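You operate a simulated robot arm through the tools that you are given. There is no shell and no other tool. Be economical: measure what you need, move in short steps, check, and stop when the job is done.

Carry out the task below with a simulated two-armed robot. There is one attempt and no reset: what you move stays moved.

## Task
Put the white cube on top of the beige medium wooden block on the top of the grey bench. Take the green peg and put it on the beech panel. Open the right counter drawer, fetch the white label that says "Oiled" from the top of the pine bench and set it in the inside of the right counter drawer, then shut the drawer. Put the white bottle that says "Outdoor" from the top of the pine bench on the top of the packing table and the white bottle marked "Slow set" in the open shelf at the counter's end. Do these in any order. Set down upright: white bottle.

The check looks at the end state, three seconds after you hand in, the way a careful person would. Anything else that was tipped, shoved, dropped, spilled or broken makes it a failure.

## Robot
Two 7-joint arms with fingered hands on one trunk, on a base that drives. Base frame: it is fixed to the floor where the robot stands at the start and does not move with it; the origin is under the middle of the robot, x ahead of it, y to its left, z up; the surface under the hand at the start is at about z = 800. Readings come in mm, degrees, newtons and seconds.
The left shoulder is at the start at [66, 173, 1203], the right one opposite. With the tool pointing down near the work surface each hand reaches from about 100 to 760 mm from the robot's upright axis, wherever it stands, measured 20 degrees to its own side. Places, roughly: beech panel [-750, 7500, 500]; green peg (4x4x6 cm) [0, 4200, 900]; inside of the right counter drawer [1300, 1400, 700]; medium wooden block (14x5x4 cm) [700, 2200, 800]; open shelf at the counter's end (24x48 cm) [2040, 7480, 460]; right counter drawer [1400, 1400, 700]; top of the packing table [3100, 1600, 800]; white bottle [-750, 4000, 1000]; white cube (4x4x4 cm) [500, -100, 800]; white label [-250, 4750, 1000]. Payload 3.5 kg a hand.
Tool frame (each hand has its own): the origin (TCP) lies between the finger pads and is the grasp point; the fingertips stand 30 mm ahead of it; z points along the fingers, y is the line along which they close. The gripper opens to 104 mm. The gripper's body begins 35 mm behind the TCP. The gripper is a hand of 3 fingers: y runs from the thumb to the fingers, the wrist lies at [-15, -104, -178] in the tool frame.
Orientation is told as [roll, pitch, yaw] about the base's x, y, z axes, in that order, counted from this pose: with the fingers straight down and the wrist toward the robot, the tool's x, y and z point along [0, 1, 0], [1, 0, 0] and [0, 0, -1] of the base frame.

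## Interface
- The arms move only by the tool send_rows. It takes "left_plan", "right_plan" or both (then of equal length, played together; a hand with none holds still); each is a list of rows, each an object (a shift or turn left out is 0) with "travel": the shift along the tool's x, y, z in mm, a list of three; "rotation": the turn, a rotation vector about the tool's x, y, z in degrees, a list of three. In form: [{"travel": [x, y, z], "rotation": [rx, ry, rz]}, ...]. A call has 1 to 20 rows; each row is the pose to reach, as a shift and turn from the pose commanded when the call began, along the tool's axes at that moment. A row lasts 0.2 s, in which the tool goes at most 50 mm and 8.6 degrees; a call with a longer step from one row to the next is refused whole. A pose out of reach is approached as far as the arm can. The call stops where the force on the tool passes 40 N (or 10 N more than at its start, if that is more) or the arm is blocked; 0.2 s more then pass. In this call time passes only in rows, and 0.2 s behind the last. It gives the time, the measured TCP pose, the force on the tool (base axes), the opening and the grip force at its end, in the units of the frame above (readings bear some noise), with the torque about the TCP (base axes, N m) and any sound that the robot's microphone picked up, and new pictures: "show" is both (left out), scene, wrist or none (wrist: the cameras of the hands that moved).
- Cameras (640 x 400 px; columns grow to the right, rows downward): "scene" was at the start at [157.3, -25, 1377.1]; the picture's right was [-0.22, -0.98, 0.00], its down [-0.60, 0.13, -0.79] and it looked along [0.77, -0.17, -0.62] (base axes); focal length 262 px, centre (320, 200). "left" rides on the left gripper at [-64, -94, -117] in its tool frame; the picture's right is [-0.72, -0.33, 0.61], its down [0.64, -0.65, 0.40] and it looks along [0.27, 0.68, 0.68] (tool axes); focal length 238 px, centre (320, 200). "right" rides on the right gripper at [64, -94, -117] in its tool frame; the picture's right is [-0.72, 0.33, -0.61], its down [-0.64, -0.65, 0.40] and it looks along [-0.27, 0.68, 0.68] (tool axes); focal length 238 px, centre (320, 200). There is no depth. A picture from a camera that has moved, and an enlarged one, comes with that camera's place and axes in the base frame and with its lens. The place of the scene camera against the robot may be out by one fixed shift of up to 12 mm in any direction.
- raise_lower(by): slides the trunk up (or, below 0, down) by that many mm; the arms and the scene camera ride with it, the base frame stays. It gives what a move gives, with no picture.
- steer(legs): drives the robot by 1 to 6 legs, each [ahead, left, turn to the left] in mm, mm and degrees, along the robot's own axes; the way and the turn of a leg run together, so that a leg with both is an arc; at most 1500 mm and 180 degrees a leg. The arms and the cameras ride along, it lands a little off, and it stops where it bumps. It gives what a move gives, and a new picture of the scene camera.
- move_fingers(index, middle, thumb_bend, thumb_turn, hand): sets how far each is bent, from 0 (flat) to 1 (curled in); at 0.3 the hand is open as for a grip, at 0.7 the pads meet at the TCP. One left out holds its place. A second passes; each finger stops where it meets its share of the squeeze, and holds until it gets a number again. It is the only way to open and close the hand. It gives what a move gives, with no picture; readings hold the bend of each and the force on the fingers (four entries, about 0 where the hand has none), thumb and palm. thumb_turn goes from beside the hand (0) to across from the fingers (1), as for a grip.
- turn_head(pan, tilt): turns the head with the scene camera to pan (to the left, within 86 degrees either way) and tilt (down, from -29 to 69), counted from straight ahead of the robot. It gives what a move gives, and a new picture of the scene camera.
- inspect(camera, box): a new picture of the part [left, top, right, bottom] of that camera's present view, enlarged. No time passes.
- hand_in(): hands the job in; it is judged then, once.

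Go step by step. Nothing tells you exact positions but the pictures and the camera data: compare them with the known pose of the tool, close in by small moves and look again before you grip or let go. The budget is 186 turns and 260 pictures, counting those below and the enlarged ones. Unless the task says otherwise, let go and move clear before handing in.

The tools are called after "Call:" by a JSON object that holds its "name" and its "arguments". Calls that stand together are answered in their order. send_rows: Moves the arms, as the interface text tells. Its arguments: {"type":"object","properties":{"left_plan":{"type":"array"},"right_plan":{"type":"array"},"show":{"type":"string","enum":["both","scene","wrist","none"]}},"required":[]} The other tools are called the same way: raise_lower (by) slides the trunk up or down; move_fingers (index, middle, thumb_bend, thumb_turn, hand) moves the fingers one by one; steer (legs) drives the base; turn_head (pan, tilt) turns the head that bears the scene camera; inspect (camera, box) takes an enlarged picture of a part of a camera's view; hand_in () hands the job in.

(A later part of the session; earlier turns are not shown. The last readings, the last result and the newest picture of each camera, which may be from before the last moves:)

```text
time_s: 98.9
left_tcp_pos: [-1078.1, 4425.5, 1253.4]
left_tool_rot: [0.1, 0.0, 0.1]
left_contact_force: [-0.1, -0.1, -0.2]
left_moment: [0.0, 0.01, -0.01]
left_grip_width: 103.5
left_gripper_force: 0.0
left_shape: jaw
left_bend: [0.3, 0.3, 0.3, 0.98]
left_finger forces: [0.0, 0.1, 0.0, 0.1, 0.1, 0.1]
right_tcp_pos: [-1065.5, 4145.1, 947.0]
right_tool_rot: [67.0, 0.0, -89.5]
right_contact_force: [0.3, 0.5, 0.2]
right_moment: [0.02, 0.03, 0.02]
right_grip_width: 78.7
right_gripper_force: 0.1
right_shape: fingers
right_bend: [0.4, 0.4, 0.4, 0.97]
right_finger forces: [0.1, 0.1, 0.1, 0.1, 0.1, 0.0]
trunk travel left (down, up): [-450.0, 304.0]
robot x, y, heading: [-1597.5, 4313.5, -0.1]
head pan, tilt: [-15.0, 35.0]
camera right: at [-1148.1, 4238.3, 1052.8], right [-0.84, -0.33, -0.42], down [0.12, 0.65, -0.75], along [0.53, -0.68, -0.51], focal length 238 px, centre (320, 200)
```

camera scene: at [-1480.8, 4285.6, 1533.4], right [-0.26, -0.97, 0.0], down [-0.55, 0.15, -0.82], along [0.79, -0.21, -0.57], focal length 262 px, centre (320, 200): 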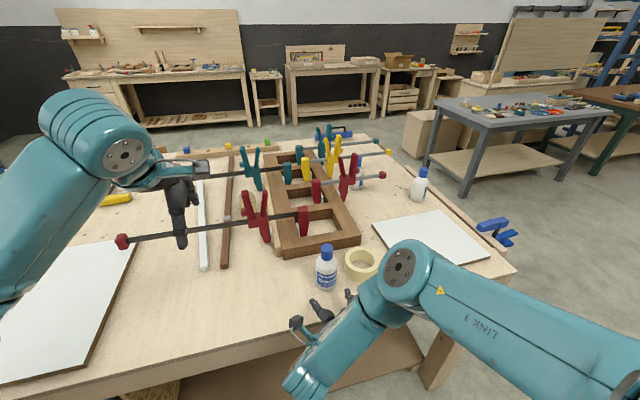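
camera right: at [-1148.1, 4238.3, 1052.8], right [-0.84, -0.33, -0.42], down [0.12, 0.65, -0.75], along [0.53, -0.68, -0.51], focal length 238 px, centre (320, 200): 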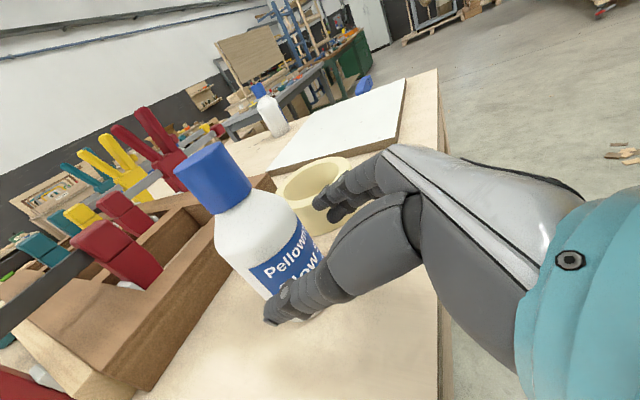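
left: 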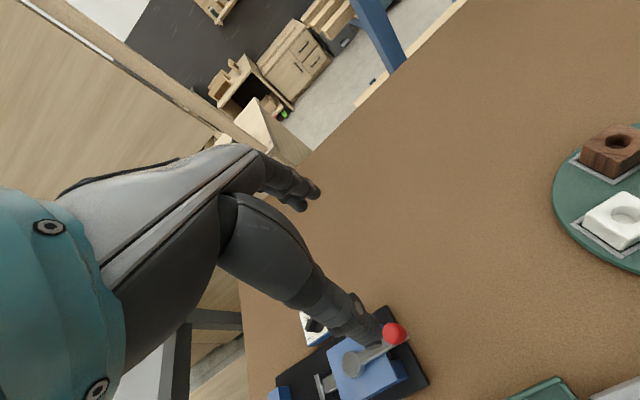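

The bottle looks larger (~65 mm wide), at about [-1002,4141]. Opening wider and advancing so the grasp point meets the axis.

Call:
{"name": "move_fingers", "arguments": {"hand": "right", "index": 0.3, "middle": 0.3, "thumb_bend": 0.3}}

Call:
{"name": "send_rows", "arguments": {"right_plan": [{"travel": [10, 4, 24]}, {"travel": [18, 4, 42]}], "show": "wrist"}}

```text
time_s: 99.9
left_tcp_pos: [-1079.2, 4425.2, 1252.6]
left_tool_rot: [0.1, 0.0, 0.0]
left_contact_force: [-0.7, 0.0, 0.1]
left_moment: [-0.01, 0.02, 0.01]
left_grip_width: 103.6
left_gripper_force: 0.0
left_shape: jaw
left_bend: [0.3, 0.3, 0.3, 0.98]
left_finger forces: [0.0, 0.0, 0.0, 0.0, 0.0, 0.1]
right_tcp_pos: [-1065.6, 4145.0, 947.9]
right_tool_rot: [67.0, 0.1, -89.5]
right_contact_force: [-0.2, -0.6, -0.3]
right_moment: [0.03, 0.02, 0.0]
right_grip_width: 102.6
right_gripper_force: 0.1
right_shape: fingers
right_bend: [0.3, 0.3, 0.3, 0.97]
right_finger forces: [0.1, 0.0, 0.1, 0.1, 0.0, 0.0]
trunk travel left (down, up): [-450.0, 304.0]
robot x, y, heading: [-1599.0, 4315.7, 0.4]
head pan, tilt: [-15.0, 35.0]
```

```text
time_s: 100.5
left_tcp_pos: [-1079.1, 4424.7, 1252.3]
left_tool_rot: [0.0, 0.0, 0.0]
left_contact_force: [0.2, 0.0, 0.4]
left_moment: [-0.01, 0.0, -0.05]
left_grip_width: 103.4
left_gripper_force: 0.1
left_shape: jaw
left_bend: [0.3, 0.3, 0.3, 0.98]
left_finger forces: [0.0, 0.1, 0.0, 0.1, 0.1, 0.1]
right_tcp_pos: [-1017.4, 4141.9, 946.8]
right_tool_rot: [67.0, -0.1, -89.5]
right_contact_force: [0.3, 0.6, 0.7]
right_moment: [0.01, 0.01, -0.02]
right_grip_width: 103.0
right_gripper_force: 0.2
right_shape: fingers
right_bend: [0.3, 0.3, 0.3, 0.97]
right_finger forces: [0.0, 0.1, 0.1, 0.0, 0.0, 0.0]
trunk travel left (down, up): [-450.0, 304.0]
robot x, y, heading: [-1592.5, 4314.2, 0.2]
head pan, tilt: [-15.0, 35.0]
camera right: at [-1101.3, 4235.4, 1052.4], right [-0.84, -0.33, -0.42], down [0.12, 0.65, -0.75], along [0.53, -0.68, -0.51], focal length 238 px, centre (320, 200)
```

right: 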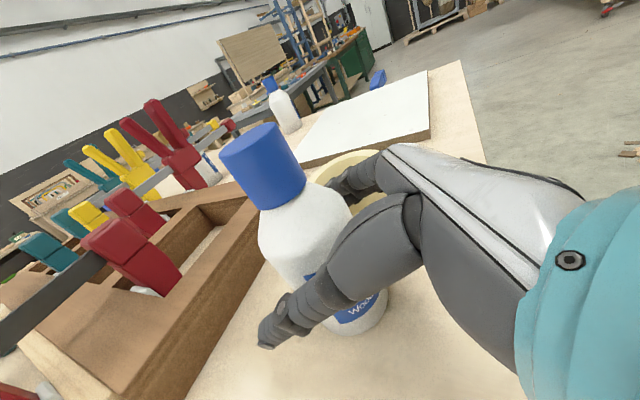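

The bottle is between thumb and fingers; advance another ~11 mm and close.

Call:
{"name": "send_rows", "arguments": {"right_plan": [{"travel": [4.3, 0, 10.2]}], "show": "none"}}

Call:
{"name": "move_fingers", "arguments": {"hand": "right", "index": 0.7, "middle": 0.7, "thumb_bend": 0.7}}

Call:
{"name": "inspect", "arguments": {"camera": "right", "box": [160, 80, 480, 400]}}

```text
time_s: 100.9
left_tcp_pos: [-1078.7, 4426.0, 1253.0]
left_tool_rot: [0.0, 0.0, 0.0]
left_contact_force: [-0.3, -0.3, 0.5]
left_moment: [0.01, -0.03, 0.0]
left_grip_width: 103.4
left_gripper_force: 0.0
left_shape: jaw
left_bend: [0.3, 0.3, 0.3, 0.98]
left_finger forces: [0.0, 0.1, 0.0, 0.0, 0.0, 0.1]
right_tcp_pos: [-1006.8, 4139.9, 945.6]
right_tool_rot: [66.9, -0.1, -89.5]
right_contact_force: [-1.1, 0.6, 0.2]
right_moment: [-0.01, 0.03, -0.01]
right_grip_width: 102.5
right_gripper_force: 0.5
right_shape: fingers
right_bend: [0.3, 0.3, 0.3, 0.97]
right_finger forces: [0.1, 0.2, 0.1, 0.1, 0.0, 0.0]
trunk travel left (down, up): [-450.0, 304.0]
robot x, y, heading: [-1601.5, 4312.9, 0.1]
head pan, tilt: [-15.0, 35.0]
```

```text
time_s: 101.9
left_tcp_pos: [-1078.3, 4425.2, 1253.0]
left_tool_rot: [0.1, 0.0, 0.1]
left_contact_force: [0.3, -0.7, -0.1]
left_moment: [-0.01, 0.01, 0.03]
left_grip_width: 103.6
left_gripper_force: 0.0
left_shape: jaw
left_bend: [0.3, 0.3, 0.3, 0.98]
left_finger forces: [0.0, 0.0, 0.0, 0.1, 0.1, 0.0]
right_tcp_pos: [-1006.3, 4141.4, 947.4]
right_tool_rot: [66.8, 0.1, -89.5]
right_contact_force: [0.1, 0.2, 0.3]
right_moment: [-0.05, -0.02, 0.0]
right_grip_width: 47.7
right_gripper_force: 31.4
right_shape: fingers
right_bend: [0.49, 0.61, 0.58, 0.96]
right_finger forces: [23.0, 8.1, 0.0, 0.1, 31.9, 0.0]
trunk travel left (down, up): [-450.0, 304.0]
robot x, y, heading: [-1597.2, 4318.2, -0.0]
head pan, tilt: [-15.0, 35.0]
```

```text
1.25 times, centred on (320, 240) of right
camera zoom: at [-1090.8, 4234.8, 1051.4], right [-0.84, -0.33, -0.42], down [0.11, 0.65, -0.75], along [0.53, -0.68, -0.51], focal length 298 px, centre (320, 150)
```

zoom: 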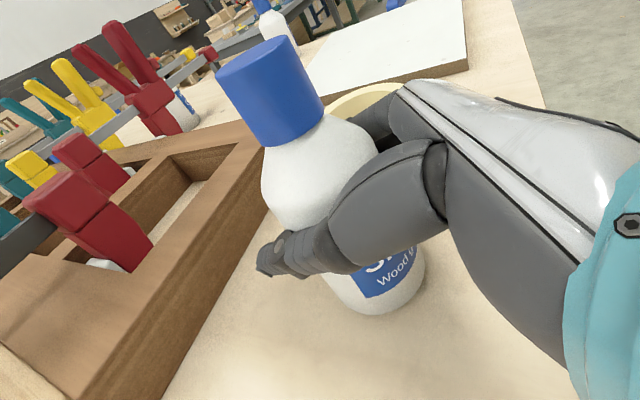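

Firm grip on the bottle body. Lift straight up.

Call:
{"name": "send_rows", "arguments": {"right_plan": [{"travel": [18.4, 0, -7.8]}, {"travel": [55, 0, -23.4]}, {"travel": [92, 0, -39]}, {"travel": [129, 0, -54.7]}, {"travel": [166, 0, -70]}, {"travel": [203, 0, -86]}], "show": "both"}}

```text
time_s: 103.3
left_tcp_pos: [-1079.0, 4426.0, 1253.1]
left_tool_rot: [0.0, 0.0, 0.0]
left_contact_force: [0.7, -0.8, 0.7]
left_moment: [-0.03, -0.01, 0.0]
left_grip_width: 103.6
left_gripper_force: 0.0
left_shape: jaw
left_bend: [0.3, 0.3, 0.3, 0.98]
left_finger forces: [0.1, 0.0, 0.0, 0.1, 0.1, 0.1]
right_tcp_pos: [-1008.8, 4141.9, 1168.1]
right_tool_rot: [66.8, -0.1, -89.3]
right_contact_force: [-0.3, -0.1, -1.4]
right_moment: [-0.01, 0.03, 0.03]
right_grip_width: 47.5
right_gripper_force: 31.6
right_shape: fingers
right_bend: [0.49, 0.61, 0.58, 0.96]
right_finger forces: [22.7, 8.0, 0.0, 0.1, 31.5, 0.0]
trunk travel left (down, up): [-450.0, 304.0]
robot x, y, heading: [-1601.0, 4316.8, 0.2]
head pan, tilt: [-15.0, 35.0]
camera scene: at [-1481.1, 4285.4, 1533.5], right [-0.26, -0.97, 0.0], down [-0.55, 0.15, -0.82], along [0.79, -0.21, -0.57], focal length 262 px, centre (320, 200)
camera right: at [-1091.4, 4235.2, 1273.5], right [-0.84, -0.34, -0.42], down [0.11, 0.65, -0.75], along [0.53, -0.68, -0.51], focal length 238 px, centre (320, 200)
```

scene: 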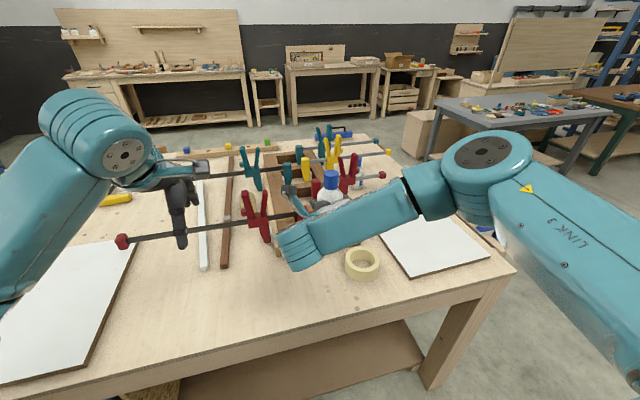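
right: 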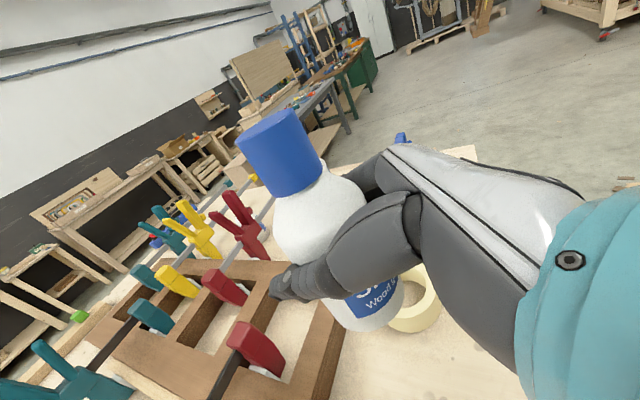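

Bottle is held upright. Now I'll drive round the front of the pine bench to its right side for the peg (left hand).

Call:
{"name": "steer", "arguments": {"legs": [[0, -1000, 0], [650, -350, 0], [1400, 0, 0], [0, 0, 180]]}}

Call:
{"name": "turn_head", "arguments": {"pan": -40, "tilt": 30}}

```text
time_s: 125.9
left_tcp_pos: [-80.6, 2889.0, 1253.3]
left_tool_rot: [0.1, 0.0, 177.3]
left_contact_force: [-0.5, -0.6, -0.4]
left_moment: [-0.01, 0.02, 0.04]
left_grip_width: 103.8
left_gripper_force: 0.0
left_shape: jaw
left_bend: [0.3, 0.3, 0.3, 0.98]
left_finger forces: [0.0, 0.0, 0.0, 0.0, 0.0, 0.0]
right_tcp_pos: [-138.7, 3175.9, 1168.6]
right_tool_rot: [67.0, 0.0, 87.8]
right_contact_force: [0.2, 0.3, -1.0]
right_moment: [-0.02, -0.02, 0.03]
right_grip_width: 47.3
right_gripper_force: 29.6
right_shape: fingers
right_bend: [0.49, 0.62, 0.58, 0.96]
right_finger forces: [21.3, 7.7, 0.0, 0.0, 29.7, 0.0]
trunk travel left (down, up): [-450.0, 304.0]
robot x, y, heading: [447.8, 2976.5, 177.6]
head pan, tilt: [-15.0, 35.0]
camera scene: at [336.0, 2996.9, 1533.4], right [0.3, 0.95, 0.0], down [0.55, -0.17, -0.82], along [-0.78, 0.25, -0.57], focal length 262 px, centre (320, 200)
```

scene: 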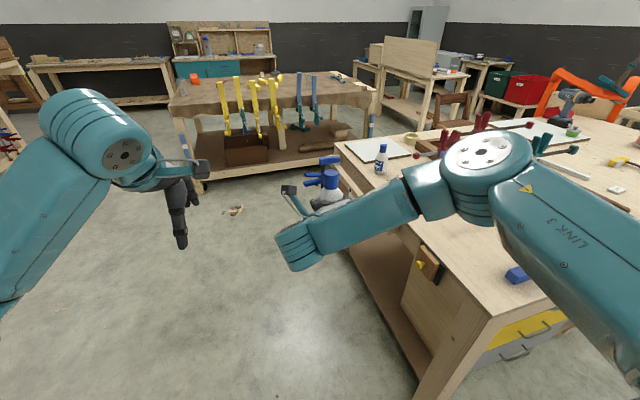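

```text
time_s: 126.8
left_tcp_pos: [-80.5, 2888.3, 1253.4]
left_tool_rot: [-0.1, 0.1, 177.4]
left_contact_force: [0.5, -0.6, 0.6]
left_moment: [0.02, -0.03, 0.0]
left_grip_width: 103.3
left_gripper_force: 0.0
left_shape: jaw
left_bend: [0.3, 0.3, 0.3, 0.98]
left_finger forces: [0.0, 0.0, 0.0, 0.0, 0.0, 0.0]
right_tcp_pos: [-137.7, 3177.0, 1167.6]
right_tool_rot: [66.9, 0.1, 87.8]
right_contact_force: [-0.2, 0.9, -2.0]
right_moment: [0.0, 0.0, 0.0]
right_grip_width: 47.1
right_gripper_force: 29.2
right_shape: fingers
right_bend: [0.49, 0.62, 0.58, 0.96]
right_finger forces: [21.3, 7.7, 0.0, 0.1, 29.7, 0.1]
trunk travel left (down, up): [-450.0, 304.0]
robot x, y, heading: [444.6, 2972.6, 177.4]
head pan, tilt: [-40.0, 30.0]
camera scene: at [353.4, 3031.5, 1541.2], right [0.68, 0.74, 0.0], down [0.37, -0.34, -0.87], along [-0.64, 0.59, -0.5], focal length 262 px, centre (320, 200)
```

scene: 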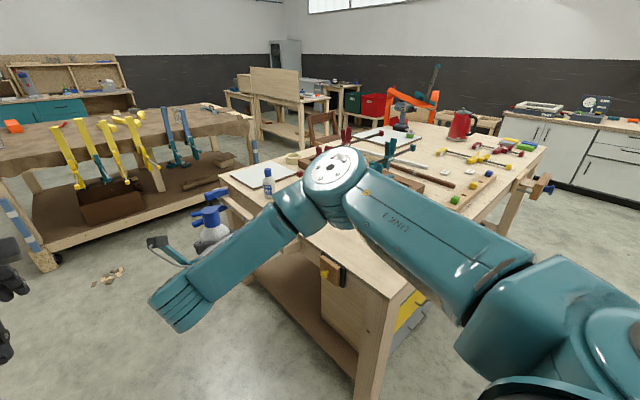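

I'll back off, then strafe along the bench's right side to about y≈4400 and look at the peg strip.

Call:
{"name": "steer", "arguments": {"legs": [[-300, 0, 2.5], [0, -1400, 0]]}}

Call:
{"name": "turn_head", "arguments": {"pan": 10, "tilt": 38}}

```text
time_s: 135.4
left_tcp_pos: [239.9, 4262.7, 1252.5]
left_tool_rot: [0.0, 0.0, 178.5]
left_contact_force: [-0.3, 0.1, -0.5]
left_moment: [-0.03, 0.01, 0.0]
left_grip_width: 103.5
left_gripper_force: 0.0
left_shape: jaw
left_bend: [0.3, 0.3, 0.3, 0.98]
left_finger forces: [0.0, 0.0, 0.0, 0.1, 0.0, 0.0]
right_tcp_pos: [178.7, 4549.2, 1167.4]
right_tool_rot: [67.0, -0.1, 89.0]
right_contact_force: [0.2, 0.0, -2.0]
right_moment: [0.03, -0.01, 0.0]
right_grip_width: 47.1
right_gripper_force: 29.5
right_shape: fingers
right_bend: [0.49, 0.62, 0.58, 0.96]
right_finger forces: [21.4, 7.7, 0.0, 0.0, 29.7, 0.0]
trunk travel left (down, up): [-450.0, 304.0]
robot x, y, heading: [764.1, 4360.7, 178.8]
head pan, tilt: [-40.0, 30.0]
camera scene: at [671.7, 4414.0, 1541.2], right [0.66, 0.75, 0.0], down [0.37, -0.33, -0.87], along [-0.65, 0.57, -0.5], focal length 262 px, centre (320, 200)
```

scene: 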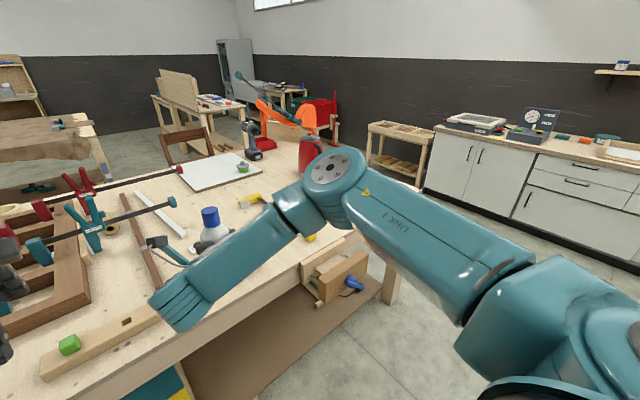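

```text
time_s: 136.6
left_tcp_pos: [241.1, 4262.9, 1253.6]
left_tool_rot: [0.1, 0.0, 178.4]
left_contact_force: [-0.4, -0.3, 0.1]
left_moment: [0.03, -0.01, -0.02]
left_grip_width: 103.5
left_gripper_force: 0.0
left_shape: jaw
left_bend: [0.3, 0.3, 0.3, 0.98]
left_finger forces: [0.0, 0.1, 0.0, 0.0, 0.0, 0.0]
right_tcp_pos: [177.2, 4548.8, 1168.0]
right_tool_rot: [66.9, 0.1, 89.0]
right_contact_force: [0.6, -0.2, -2.1]
right_moment: [0.01, 0.01, -0.02]
right_grip_width: 47.4
right_gripper_force: 29.6
right_shape: fingers
right_bend: [0.49, 0.62, 0.58, 0.96]
right_finger forces: [21.4, 7.6, 0.1, 0.1, 29.7, 0.1]
trunk travel left (down, up): [-450.0, 304.0]
robot x, y, heading: [762.8, 4358.5, 178.5]
head pan, tilt: [10.0, 38.0]
camera scene: at [654.0, 4341.3, 1528.9], right [-0.15, 0.99, 0.0], down [0.61, 0.09, -0.79], along [-0.78, -0.12, -0.62], focal length 262 px, centre (320, 200)
```

scene: 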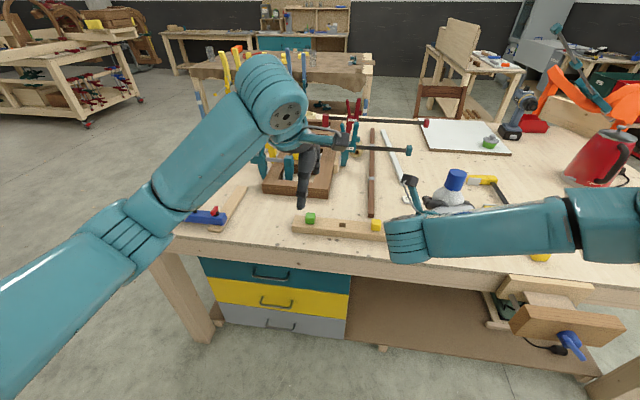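

The green peg is near [5,4203] in a wooden strip close to the bench edge. Driving forward 260 and moving the left hand above it.

Call:
{"name": "steer", "arguments": {"legs": [[255, 0, 1.5]]}}

Call:
{"name": "send_rows", "arguments": {"left_plan": [{"travel": [30, -10, 40]}, {"travel": [60, -20, 80]}, {"travel": [60, -25, 125]}, {"travel": [60, -25, 170]}, {"travel": [60, -25, 200]}], "show": "both"}}

```text
time_s: 138.4
left_tcp_pos: [-14.8, 4253.6, 1251.9]
left_tool_rot: [0.0, 0.0, 179.8]
left_contact_force: [0.4, 0.0, -0.2]
left_moment: [0.02, 0.0, 0.02]
left_grip_width: 103.4
left_gripper_force: 0.1
left_shape: jaw
left_bend: [0.3, 0.3, 0.3, 0.98]
left_finger forces: [0.0, 0.1, 0.1, 0.1, 0.0, 0.0]
right_tcp_pos: [-83.9, 4539.2, 1167.4]
right_tool_rot: [66.9, 0.0, 90.3]
right_contact_force: [0.4, 0.7, -1.9]
right_moment: [0.0, 0.01, 0.02]
right_grip_width: 47.2
right_gripper_force: 29.4
right_shape: fingers
right_bend: [0.49, 0.62, 0.58, 0.96]
right_finger forces: [21.4, 7.8, 0.0, 0.1, 29.7, 0.0]
trunk travel left (down, up): [-450.0, 304.0]
robot x, y, heading: [505.2, 4368.2, 180.1]
head pan, tilt: [10.0, 38.0]
camera scene: at [396.8, 4342.1, 1528.8], right [-0.17, 0.99, 0.0], down [0.61, 0.11, -0.79], along [-0.78, -0.14, -0.62], focal length 262 px, centre (320, 200)
```

scene: 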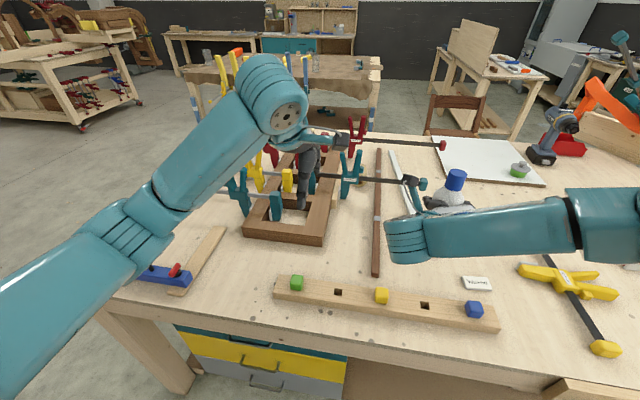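

```text
refused: row 1 steps farther than a row can; nothing moved
```

Call:
{"name": "send_rows", "arguments": {"left_plan": [{"travel": [25, -10, 35]}, {"travel": [52, -20, 70]}, {"travel": [52, -22, 115]}, {"travel": [52, -22, 160]}, {"travel": [52, -22, 200]}], "show": "both"}}

Call:
{"name": "inspect", "arguments": {"camera": "left", "box": [240, 160, 500, 400]}}

Call:
{"name": "inspect", "arguments": {"camera": "scene", "box": [260, 240, 500, 340]}}

```text
time_s: 139.6
left_tcp_pos: [6.9, 4199.7, 1053.8]
left_tool_rot: [-0.1, 0.0, 179.8]
left_contact_force: [0.1, 0.0, 0.6]
left_moment: [0.01, -0.05, 0.02]
left_grip_width: 103.5
left_gripper_force: 0.1
left_shape: jaw
left_bend: [0.3, 0.3, 0.3, 0.98]
left_finger forces: [0.0, 0.0, 0.0, 0.1, 0.0, 0.1]
right_tcp_pos: [-82.3, 4539.3, 1167.9]
right_tool_rot: [67.0, 0.0, 90.3]
right_contact_force: [0.3, 0.8, -3.0]
right_moment: [0.0, 0.0, -0.02]
right_grip_width: 47.1
right_gripper_force: 28.6
right_shape: fingers
right_bend: [0.49, 0.62, 0.58, 0.96]
right_finger forces: [21.3, 7.6, 0.0, 0.0, 29.7, 0.1]
trunk travel left (down, up): [-450.0, 304.0]
robot x, y, heading: [505.7, 4361.4, 179.8]
head pan, tilt: [10.0, 38.0]
camera scene: at [397.5, 4342.2, 1528.9], right [-0.17, 0.99, 0.0], down [0.61, 0.11, -0.79], along [-0.78, -0.14, -0.62], focal length 262 px, centre (320, 200)
camera left: at [100.7, 4263.6, 1169.3], right [0.33, 0.72, -0.61], down [0.65, -0.64, -0.4], along [-0.69, -0.27, -0.68], focal length 238 px, centre (320, 200)
```

scene: 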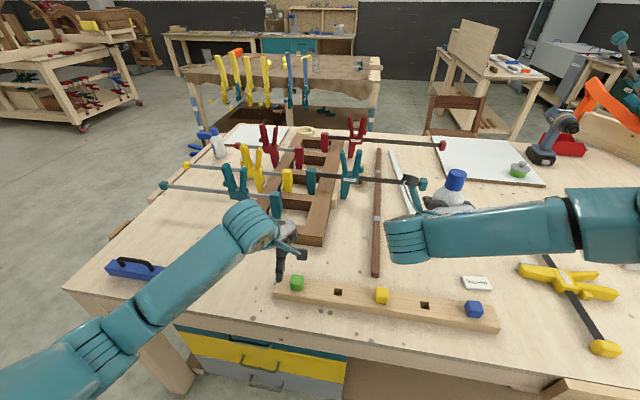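
left: 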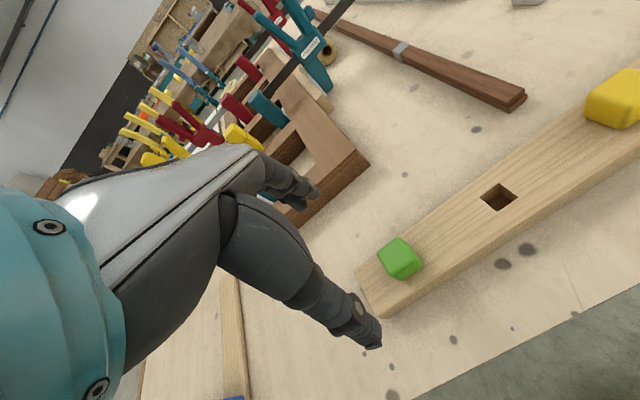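

```text
1.67 times, centred on (370, 280) of left
camera zoom: at [100.7, 4263.6, 1169.3], right [0.33, 0.72, -0.61], down [0.65, -0.64, -0.4], along [-0.69, -0.27, -0.68], focal length 397 px, centre (237, 67)
```

zoom: 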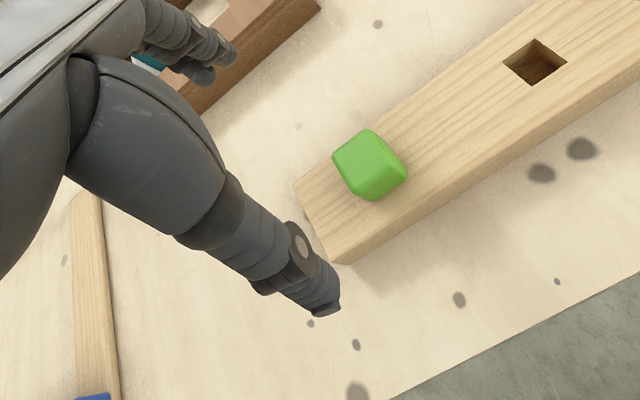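

```text
2.67 times, centred on (380, 290) of scene
camera zoom: at [397.5, 4342.2, 1528.9], right [-0.17, 0.99, 0.0], down [0.61, 0.11, -0.79], along [-0.78, -0.14, -0.62], focal length 698 px, centre (160, -40)
```

zoom: 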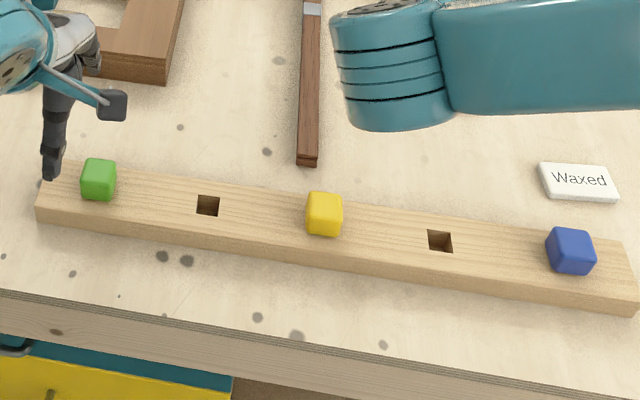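

The visible label here says "Waxed" (not wanted). Peg ≈ [-7,4213]; shift and lower to recheck.

Call:
{"name": "send_rows", "arguments": {"left_plan": [{"travel": [-12, 13, 35]}, {"travel": [-12, 13, 70]}], "show": "wrist"}}

Call:
{"name": "inspect", "arguments": {"camera": "left", "box": [240, 160, 500, 400]}}

```text
time_s: 140.2
left_tcp_pos: [-6.5, 4215.8, 983.1]
left_tool_rot: [-0.1, 0.0, 179.8]
left_contact_force: [0.5, 0.6, 0.6]
left_moment: [0.02, 0.0, -0.01]
left_grip_width: 103.9
left_gripper_force: 0.0
left_shape: jaw
left_bend: [0.3, 0.3, 0.3, 0.98]
left_finger forces: [0.0, 0.0, 0.1, 0.1, 0.1, 0.1]
right_tcp_pos: [-83.6, 4536.7, 1168.3]
right_tool_rot: [66.8, -0.1, 90.3]
right_contact_force: [0.1, -0.7, -1.8]
right_moment: [0.02, 0.02, -0.05]
right_grip_width: 47.2
right_gripper_force: 30.0
right_shape: fingers
right_bend: [0.49, 0.62, 0.58, 0.96]
right_finger forces: [21.3, 7.7, 0.0, 0.1, 29.7, 0.0]
trunk travel left (down, up): [-450.0, 304.0]
robot x, y, heading: [504.9, 4360.1, 179.8]
head pan, tilt: [10.0, 38.0]
camera left: at [87.5, 4277.2, 1099.0], right [0.33, 0.72, -0.61], down [0.65, -0.64, -0.41], along [-0.69, -0.27, -0.68], focal length 238 px, centre (320, 200)
```

left: 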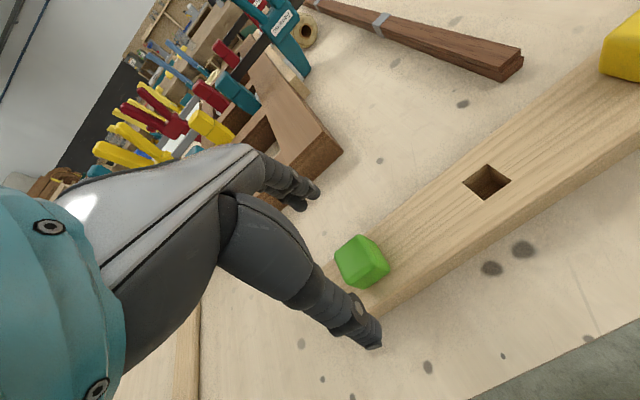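

```text
1.67 times, centred on (370, 280) of left
camera zoom: at [87.5, 4277.2, 1099.0], right [0.33, 0.72, -0.61], down [0.65, -0.64, -0.41], along [-0.69, -0.27, -0.68], focal length 397 px, centre (237, 67)
```

zoom: 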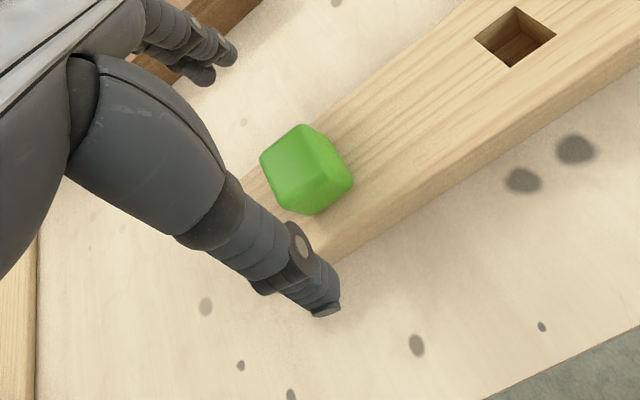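

Both wrist views agree: peg at [-5,4215], top ~935. Lower to TCP 948 and grip.

Call:
{"name": "send_rows", "arguments": {"left_plan": [{"travel": [0, 0, 20]}, {"travel": [0, 0, 36]}], "show": "none"}}

Call:
{"name": "move_fingers", "arguments": {"hand": "left", "index": 0.7, "middle": 0.7, "thumb_bend": 0.7}}

Call:
{"name": "inspect", "arguments": {"camera": "left", "box": [200, 160, 460, 400]}}

```text
time_s: 140.8
left_tcp_pos: [-4.7, 4213.7, 947.5]
left_tool_rot: [0.1, -0.1, 179.8]
left_contact_force: [0.0, 0.0, -0.3]
left_moment: [-0.01, 0.0, 0.0]
left_grip_width: 103.6
left_gripper_force: 0.0
left_shape: jaw
left_bend: [0.3, 0.3, 0.3, 0.98]
left_finger forces: [0.1, 0.0, 0.0, 0.0, 0.0, 0.0]
right_tcp_pos: [-83.2, 4538.0, 1168.0]
right_tool_rot: [66.9, 0.0, 90.3]
right_contact_force: [0.5, 1.1, -2.3]
right_moment: [0.02, 0.01, 0.0]
right_grip_width: 47.2
right_gripper_force: 29.1
right_shape: fingers
right_bend: [0.49, 0.62, 0.58, 0.96]
right_finger forces: [21.4, 7.8, 0.1, 0.1, 29.8, 0.0]
trunk travel left (down, up): [-450.0, 304.0]
robot x, y, heading: [504.3, 4361.7, 179.9]
head pan, tilt: [10.0, 38.0]
```

```text
time_s: 141.8
left_tcp_pos: [-4.5, 4213.7, 948.0]
left_tool_rot: [-0.1, 0.1, 179.9]
left_contact_force: [0.4, -0.7, -0.5]
left_moment: [-0.07, -0.02, -0.02]
left_grip_width: 27.1
left_gripper_force: 11.2
left_shape: fingers
left_bend: [0.62, 0.65, 0.59, 0.96]
left_finger forces: [6.3, 5.5, 0.0, 0.0, 11.4, 0.1]
right_tcp_pos: [-84.0, 4538.0, 1167.6]
right_tool_rot: [66.9, 0.0, 90.3]
right_contact_force: [-0.3, -0.4, -2.2]
right_moment: [0.01, 0.02, -0.01]
right_grip_width: 46.8
right_gripper_force: 29.1
right_shape: fingers
right_bend: [0.49, 0.62, 0.58, 0.96]
right_finger forces: [21.3, 7.7, 0.0, 0.0, 29.7, 0.0]
trunk travel left (down, up): [-450.0, 304.0]
robot x, y, heading: [508.2, 4359.8, 180.1]
head pan, tilt: [10.0, 38.0]
```

```text
1.67 times, centred on (330, 280) of left
camera zoom: at [89.1, 4277.2, 1063.6], right [0.33, 0.72, -0.61], down [0.65, -0.64, -0.4], along [-0.68, -0.27, -0.68], focal length 397 px, centre (303, 67)
```

zoom: 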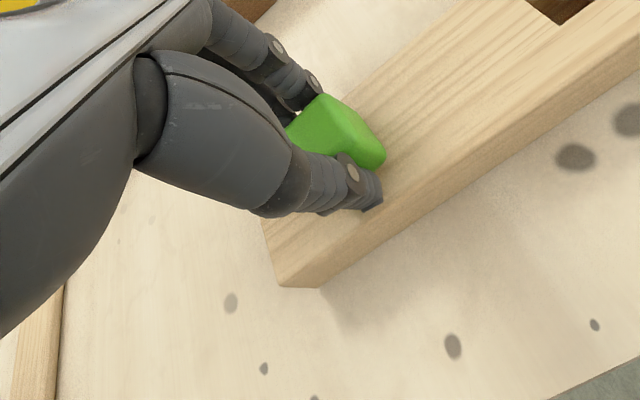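

Gripped; lifting slowly out of the hole.

Call:
{"name": "send_rows", "arguments": {"left_plan": [{"travel": [0, 0, -10]}, {"travel": [0, 0, -20]}, {"travel": [0, 0, -30]}, {"travel": [0, 0, -45]}, {"travel": [0, 0, -60]}], "show": "wrist"}}

```text
time_s: 143.0
left_tcp_pos: [-4.1, 4212.3, 1006.5]
left_tool_rot: [0.0, 0.0, 179.7]
left_contact_force: [0.6, 0.7, -1.0]
left_moment: [0.01, -0.03, 0.02]
left_grip_width: 27.0
left_gripper_force: 11.2
left_shape: fingers
left_bend: [0.62, 0.65, 0.59, 0.96]
left_finger forces: [6.4, 5.1, 0.0, 0.0, 11.5, 0.0]
right_tcp_pos: [-83.4, 4538.7, 1167.4]
right_tool_rot: [67.0, -0.1, 90.3]
right_contact_force: [0.4, 0.2, -2.3]
right_moment: [-0.01, 0.0, 0.01]
right_grip_width: 47.5
right_gripper_force: 29.1
right_shape: fingers
right_bend: [0.49, 0.62, 0.58, 0.96]
right_finger forces: [21.4, 7.7, 0.0, 0.1, 29.7, 0.1]
trunk travel left (down, up): [-450.0, 304.0]
robot x, y, heading: [510.8, 4360.5, 179.7]
head pan, tilt: [10.0, 38.0]
camera left: at [89.2, 4277.2, 1123.4], right [0.33, 0.72, -0.61], down [0.65, -0.64, -0.4], along [-0.68, -0.27, -0.68], focal length 238 px, centre (320, 200)
```

left: 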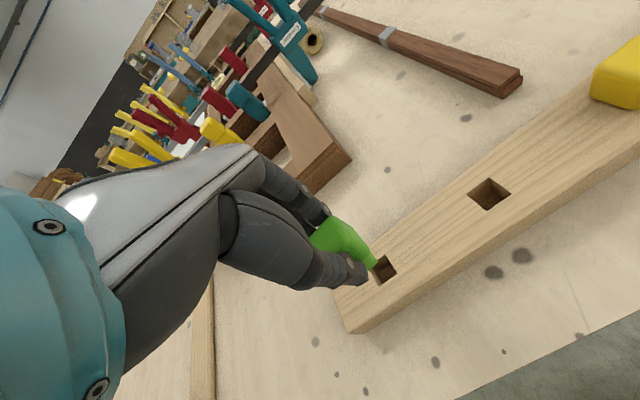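

The peg is free (it has a tenon). I'll raise it, back off, turn toward +y and drive toward the far wall.

Call:
{"name": "send_rows", "arguments": {"left_plan": [{"travel": [0, 0, -45]}, {"travel": [0, 0, -90]}, {"travel": [0, 0, -135]}, {"travel": [0, 0, -180]}, {"travel": [0, 0, -225]}], "show": "none"}}

Call:
{"name": "steer", "arguments": {"legs": [[-400, 0, 0], [0, 0, -90], [1000, 0, 0]]}}

Call:
{"name": "turn_head", "arguments": {"pan": 30, "tilt": 25}}

```text
time_s: 144.2
left_tcp_pos: [-5.9, 4212.9, 1231.7]
left_tool_rot: [0.0, 0.0, 179.8]
left_contact_force: [0.1, -1.3, 0.5]
left_moment: [0.04, 0.0, 0.04]
left_grip_width: 26.8
left_gripper_force: 11.2
left_shape: fingers
left_bend: [0.62, 0.65, 0.59, 0.96]
left_finger forces: [6.3, 5.1, 0.1, 0.0, 11.3, 0.0]
right_tcp_pos: [-83.7, 4536.5, 1168.8]
right_tool_rot: [67.0, -0.2, 90.3]
right_contact_force: [-0.4, 0.4, -2.0]
right_moment: [-0.01, 0.05, 0.0]
right_grip_width: 47.0
right_gripper_force: 28.9
right_shape: fingers
right_bend: [0.49, 0.62, 0.58, 0.96]
right_finger forces: [21.4, 7.7, 0.0, 0.0, 29.7, 0.0]
trunk travel left (down, up): [-450.0, 304.0]
robot x, y, heading: [508.3, 4360.4, 179.9]
head pan, tilt: [10.0, 38.0]
```

```text
time_s: 155.4
left_tcp_pos: [792.6, 5890.0, 1231.0]
left_tool_rot: [0.0, 0.0, 88.7]
left_contact_force: [-0.5, -0.3, -0.7]
left_moment: [0.02, 0.01, 0.02]
left_grip_width: 26.4
left_gripper_force: 10.8
left_shape: fingers
left_bend: [0.62, 0.65, 0.6, 0.96]
left_finger forces: [6.2, 4.8, 0.0, 0.0, 10.9, 0.0]
right_tcp_pos: [1116.7, 5959.5, 1166.8]
right_tool_rot: [66.9, 0.0, -0.6]
right_contact_force: [-0.1, -0.3, -2.6]
right_moment: [-0.02, 0.04, 0.01]
right_grip_width: 46.9
right_gripper_force: 28.6
right_shape: fingers
right_bend: [0.49, 0.62, 0.59, 0.96]
right_finger forces: [20.6, 7.7, 0.0, 0.0, 28.7, 0.0]
trunk travel left (down, up): [-450.0, 304.0]
robot x, y, heading: [929.6, 5371.0, 88.9]
head pan, tilt: [10.0, 38.0]
camera scene: at [922.2, 5480.8, 1528.8], right [0.99, 0.15, 0.0], down [0.09, -0.61, -0.79], along [-0.12, 0.78, -0.62], focal length 262 px, centre (320, 200)
```

scene: 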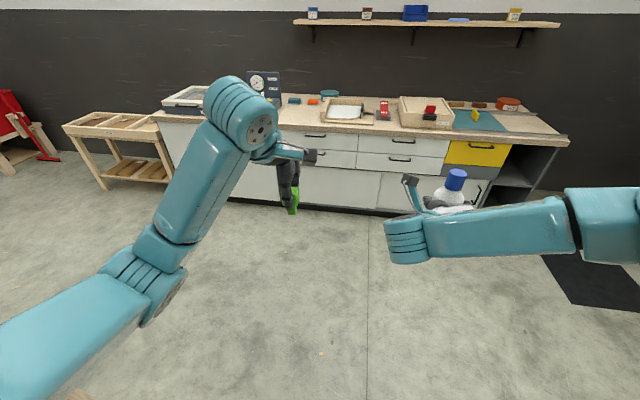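

```text
time_s: 156.3
left_tcp_pos: [793.0, 5888.3, 1232.4]
left_tool_rot: [0.1, 0.0, 88.8]
left_contact_force: [0.0, 0.4, -0.7]
left_moment: [-0.03, 0.0, -0.03]
left_grip_width: 26.6
left_gripper_force: 11.8
left_shape: fingers
left_bend: [0.62, 0.65, 0.6, 0.96]
left_finger forces: [6.3, 4.8, 0.0, 0.0, 10.9, 0.0]
right_tcp_pos: [1116.9, 5960.0, 1168.5]
right_tool_rot: [66.9, 0.0, -0.8]
right_contact_force: [-0.1, -0.2, -1.7]
right_moment: [0.0, -0.01, 0.01]
right_grip_width: 46.8
right_gripper_force: 28.9
right_shape: fingers
right_bend: [0.49, 0.62, 0.59, 0.96]
right_finger forces: [20.8, 7.6, 0.0, 0.0, 28.7, 0.0]
trunk travel left (down, up): [-450.0, 304.0]
robot x, y, heading: [931.2, 5372.3, 88.7]
head pan, tilt: [30.0, 25.0]
camera scene: at [891.1, 5475.9, 1549.1], right [0.88, 0.48, 0.0], down [0.2, -0.37, -0.91], along [-0.44, 0.79, -0.42], focal length 262 px, centre (320, 200)
```

scene: 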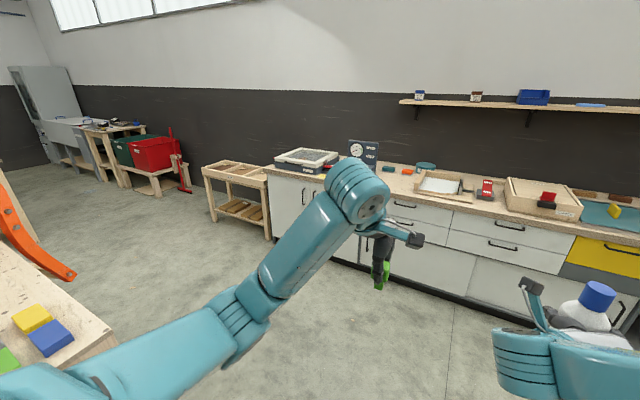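

Call:
{"name": "inspect", "arguments": {"camera": "scene", "box": [190, 145, 350, 245]}}

Call:
{"name": "turn_head", "arguments": {"pan": -25, "tilt": 25}}

```text
4.00 times, centred on (270, 195) of scene
camera zoom: at [891.1, 5475.9, 1549.1], right [0.88, 0.48, 0.0], down [0.2, -0.37, -0.91], along [-0.44, 0.79, -0.42], focal length 1047 px, centre (520, 220)
```

zoom: 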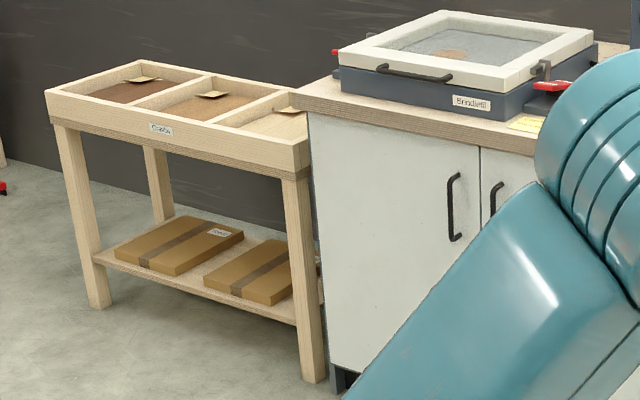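

```text
time_s: 157.5
left_tcp_pos: [792.4, 5888.5, 1232.0]
left_tool_rot: [0.0, 0.0, 88.8]
left_contact_force: [0.0, -0.3, -0.4]
left_moment: [0.02, 0.0, -0.02]
left_grip_width: 26.6
left_gripper_force: 11.2
left_shape: fingers
left_bend: [0.62, 0.65, 0.6, 0.96]
left_finger forces: [6.2, 4.8, 0.0, 0.0, 10.9, 0.0]
right_tcp_pos: [1116.2, 5959.3, 1168.3]
right_tool_rot: [67.0, 0.0, -0.8]
right_contact_force: [-0.2, -0.2, -2.5]
right_moment: [0.03, -0.03, 0.01]
right_grip_width: 47.1
right_gripper_force: 28.5
right_shape: fingers
right_bend: [0.49, 0.62, 0.59, 0.96]
right_finger forces: [20.7, 7.7, 0.0, 0.1, 28.7, 0.0]
trunk travel left (down, up): [-450.0, 304.0]
robot x, y, heading: [936.9, 5370.4, 88.8]
head pan, tilt: [-25.0, 25.0]
camera scene: at [976.0, 5478.0, 1549.2], right [0.9, -0.44, 0.0], down [-0.19, -0.38, -0.91], along [0.4, 0.81, -0.42], focal length 262 px, centre (320, 200)
```

scene: 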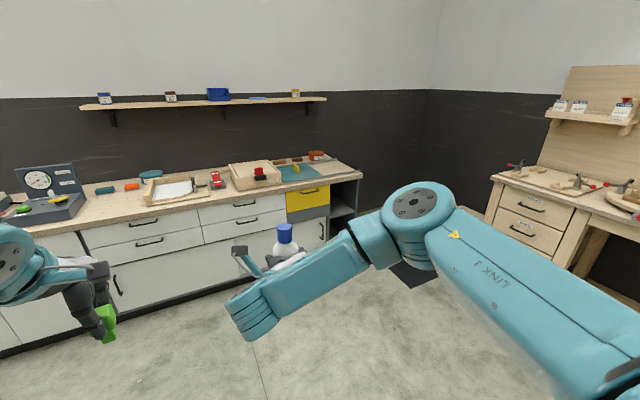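

The beech panel should be a compartment of the tray rack at left; first I'll deliver the bottle to the open end shelf at right. Driving closer to it.

Call:
{"name": "steer", "arguments": {"legs": [[800, -650, 1]]}}

Call:
{"name": "turn_head", "arguments": {"pan": -20, "tilt": 40}}

```text
time_s: 162.8
left_tcp_pos: [1450.9, 6676.3, 1231.5]
left_tool_rot: [0.1, 0.0, 89.0]
left_contact_force: [0.3, 0.2, -0.8]
left_moment: [0.01, -0.01, 0.02]
left_grip_width: 26.7
left_gripper_force: 11.3
left_shape: fingers
left_bend: [0.62, 0.65, 0.6, 0.96]
left_finger forces: [6.3, 4.6, 0.0, 0.0, 10.8, 0.1]
right_tcp_pos: [1774.3, 6749.9, 1167.5]
right_tool_rot: [66.9, 0.0, -0.5]
right_contact_force: [1.1, -0.7, -1.9]
right_moment: [-0.02, 0.0, 0.01]
right_grip_width: 46.6
right_gripper_force: 28.2
right_shape: fingers
right_bend: [0.49, 0.62, 0.59, 0.96]
right_finger forces: [20.7, 7.6, 0.0, 0.1, 28.7, 0.1]
trunk travel left (down, up): [-450.0, 304.0]
robot x, y, heading: [1588.5, 6158.8, 89.2]
head pan, tilt: [-25.0, 25.0]
camera scene: at [1635.5, 6266.5, 1549.2], right [0.9, -0.44, 0.0], down [-0.18, -0.38, -0.91], along [0.4, 0.81, -0.42], focal length 262 px, centre (320, 200)
```

scene: 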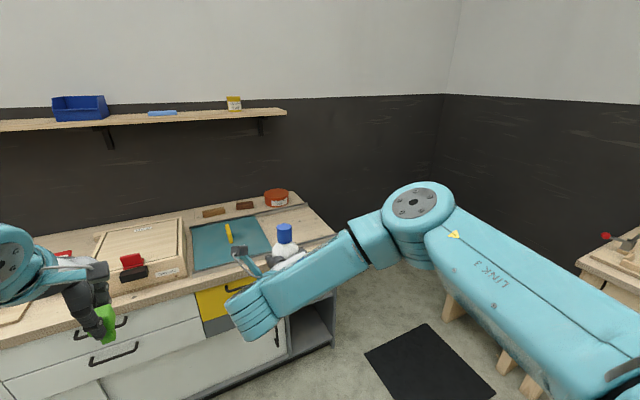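

```text
time_s: 163.6
left_tcp_pos: [1449.8, 6676.8, 1232.5]
left_tool_rot: [0.0, 0.0, 88.9]
left_contact_force: [0.0, -0.1, -0.4]
left_moment: [-0.01, 0.0, 0.04]
left_grip_width: 26.4
left_gripper_force: 11.2
left_shape: fingers
left_bend: [0.62, 0.65, 0.6, 0.96]
left_finger forces: [6.2, 4.7, 0.1, 0.0, 10.8, 0.0]
right_tcp_pos: [1773.4, 6748.0, 1167.6]
right_tool_rot: [66.9, 0.1, -0.5]
right_contact_force: [-0.1, 0.1, -2.0]
right_moment: [0.02, -0.02, 0.0]
right_grip_width: 46.6
right_gripper_force: 28.9
right_shape: fingers
right_bend: [0.49, 0.62, 0.59, 0.96]
right_finger forces: [20.7, 7.6, 0.0, 0.1, 28.7, 0.1]
trunk travel left (down, up): [-450.0, 304.0]
robot x, y, heading: [1589.2, 6160.2, 88.9]
head pan, tilt: [-20.0, 40.0]
camera scene: at [1625.4, 6262.8, 1525.9], right [0.93, -0.36, 0.0], down [-0.23, -0.6, -0.77], along [0.27, 0.72, -0.64], focal length 262 px, centre (320, 200)
```

scene: 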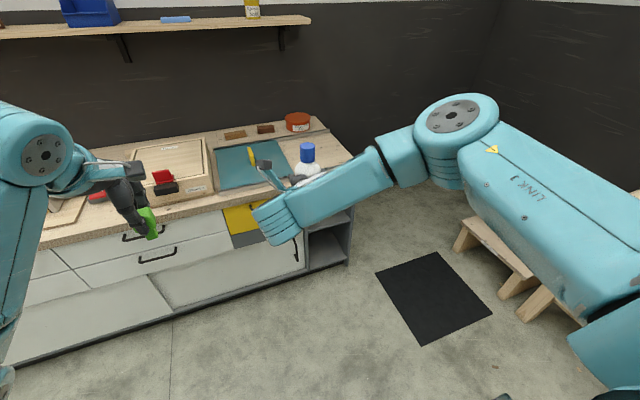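

Shelf opening seems x≈1920–2160, front y≈7230, board near z 460. I'll pull the left hand up/back, lower the trunk, and strafe to align.

Call:
{"name": "send_rows", "arguments": {"left_plan": [{"travel": [0, -20, -40]}, {"travel": [0, -40, -80]}, {"travel": [0, -60, -120]}, {"travel": [0, -80, -160]}, {"travel": [0, -100, -190]}], "show": "none"}}

Call:
{"name": "raise_lower", "arguments": {"by": -400}}

Call:
{"name": "steer", "arguments": {"legs": [[200, -200, 1]]}}

```text
time_s: 164.8
left_tcp_pos: [1449.2, 6577.1, 1422.0]
left_tool_rot: [0.1, 0.0, 89.0]
left_contact_force: [0.6, -0.1, -0.2]
left_moment: [-0.01, -0.01, 0.01]
left_grip_width: 26.6
left_gripper_force: 10.8
left_shape: fingers
left_bend: [0.62, 0.65, 0.6, 0.96]
left_finger forces: [6.2, 4.6, 0.0, 0.0, 10.8, 0.1]
right_tcp_pos: [1774.6, 6748.5, 1168.0]
right_tool_rot: [66.9, 0.0, -0.5]
right_contact_force: [0.3, -1.1, -1.7]
right_moment: [0.03, 0.03, 0.01]
right_grip_width: 47.0
right_gripper_force: 28.5
right_shape: fingers
right_bend: [0.49, 0.62, 0.59, 0.96]
right_finger forces: [20.7, 7.6, 0.1, 0.0, 28.6, 0.0]
trunk travel left (down, up): [-450.0, 304.0]
robot x, y, heading: [1589.5, 6161.8, 89.1]
head pan, tilt: [-20.0, 40.0]
```

```text
time_s: 168.6
left_tcp_pos: [1448.6, 6576.8, 1021.7]
left_tool_rot: [0.1, -0.1, 89.0]
left_contact_force: [0.7, -0.9, -0.8]
left_moment: [0.02, 0.0, -0.03]
left_grip_width: 26.4
left_gripper_force: 11.2
left_shape: fingers
left_bend: [0.62, 0.65, 0.6, 0.96]
left_finger forces: [6.2, 4.6, 0.1, 0.0, 11.0, 0.1]
right_tcp_pos: [1774.4, 6749.2, 767.8]
right_tool_rot: [67.0, -0.1, -0.6]
right_contact_force: [-0.3, 0.3, -1.7]
right_moment: [0.0, 0.02, 0.0]
right_grip_width: 47.0
right_gripper_force: 28.5
right_shape: fingers
right_bend: [0.49, 0.62, 0.59, 0.96]
right_finger forces: [20.7, 7.6, 0.0, 0.0, 28.6, 0.1]
trunk travel left (down, up): [-50.0, 704.0]
robot x, y, heading: [1593.7, 6160.5, 89.0]
head pan, tilt: [-20.0, 40.0]
```

```text
time_s: 170.6
left_tcp_pos: [1644.5, 6772.3, 1020.8]
left_tool_rot: [0.0, 0.0, 90.1]
left_contact_force: [0.0, -0.5, 0.1]
left_moment: [0.01, 0.02, 0.01]
left_grip_width: 26.4
left_gripper_force: 11.2
left_shape: fingers
left_bend: [0.62, 0.65, 0.6, 0.96]
left_finger forces: [6.2, 4.6, 0.0, 0.0, 10.9, 0.0]
right_tcp_pos: [1966.7, 6952.0, 766.9]
right_tool_rot: [66.9, 0.1, 0.7]
right_contact_force: [0.6, -0.9, -2.3]
right_moment: [0.02, 0.0, -0.01]
right_grip_width: 46.9
right_gripper_force: 28.0
right_shape: fingers
right_bend: [0.49, 0.62, 0.59, 0.96]
right_finger forces: [20.7, 7.5, 0.0, 0.0, 28.7, 0.0]
trunk travel left (down, up): [-50.0, 704.0]
robot x, y, heading: [1795.6, 6361.9, 90.0]
head pan, tilt: [-20.0, 40.0]
camera scene: at [1826.7, 6632.3, 1113.1], right [0.94, -0.34, 0.0], down [-0.22, -0.6, -0.77], along [0.26, 0.72, -0.64], focal length 262 px, centre (320, 200)
```

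scene: 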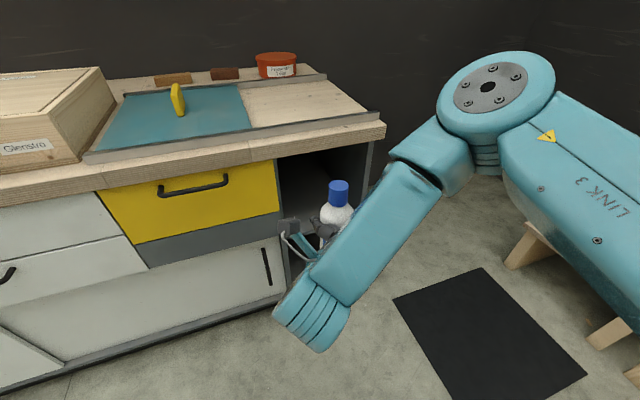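

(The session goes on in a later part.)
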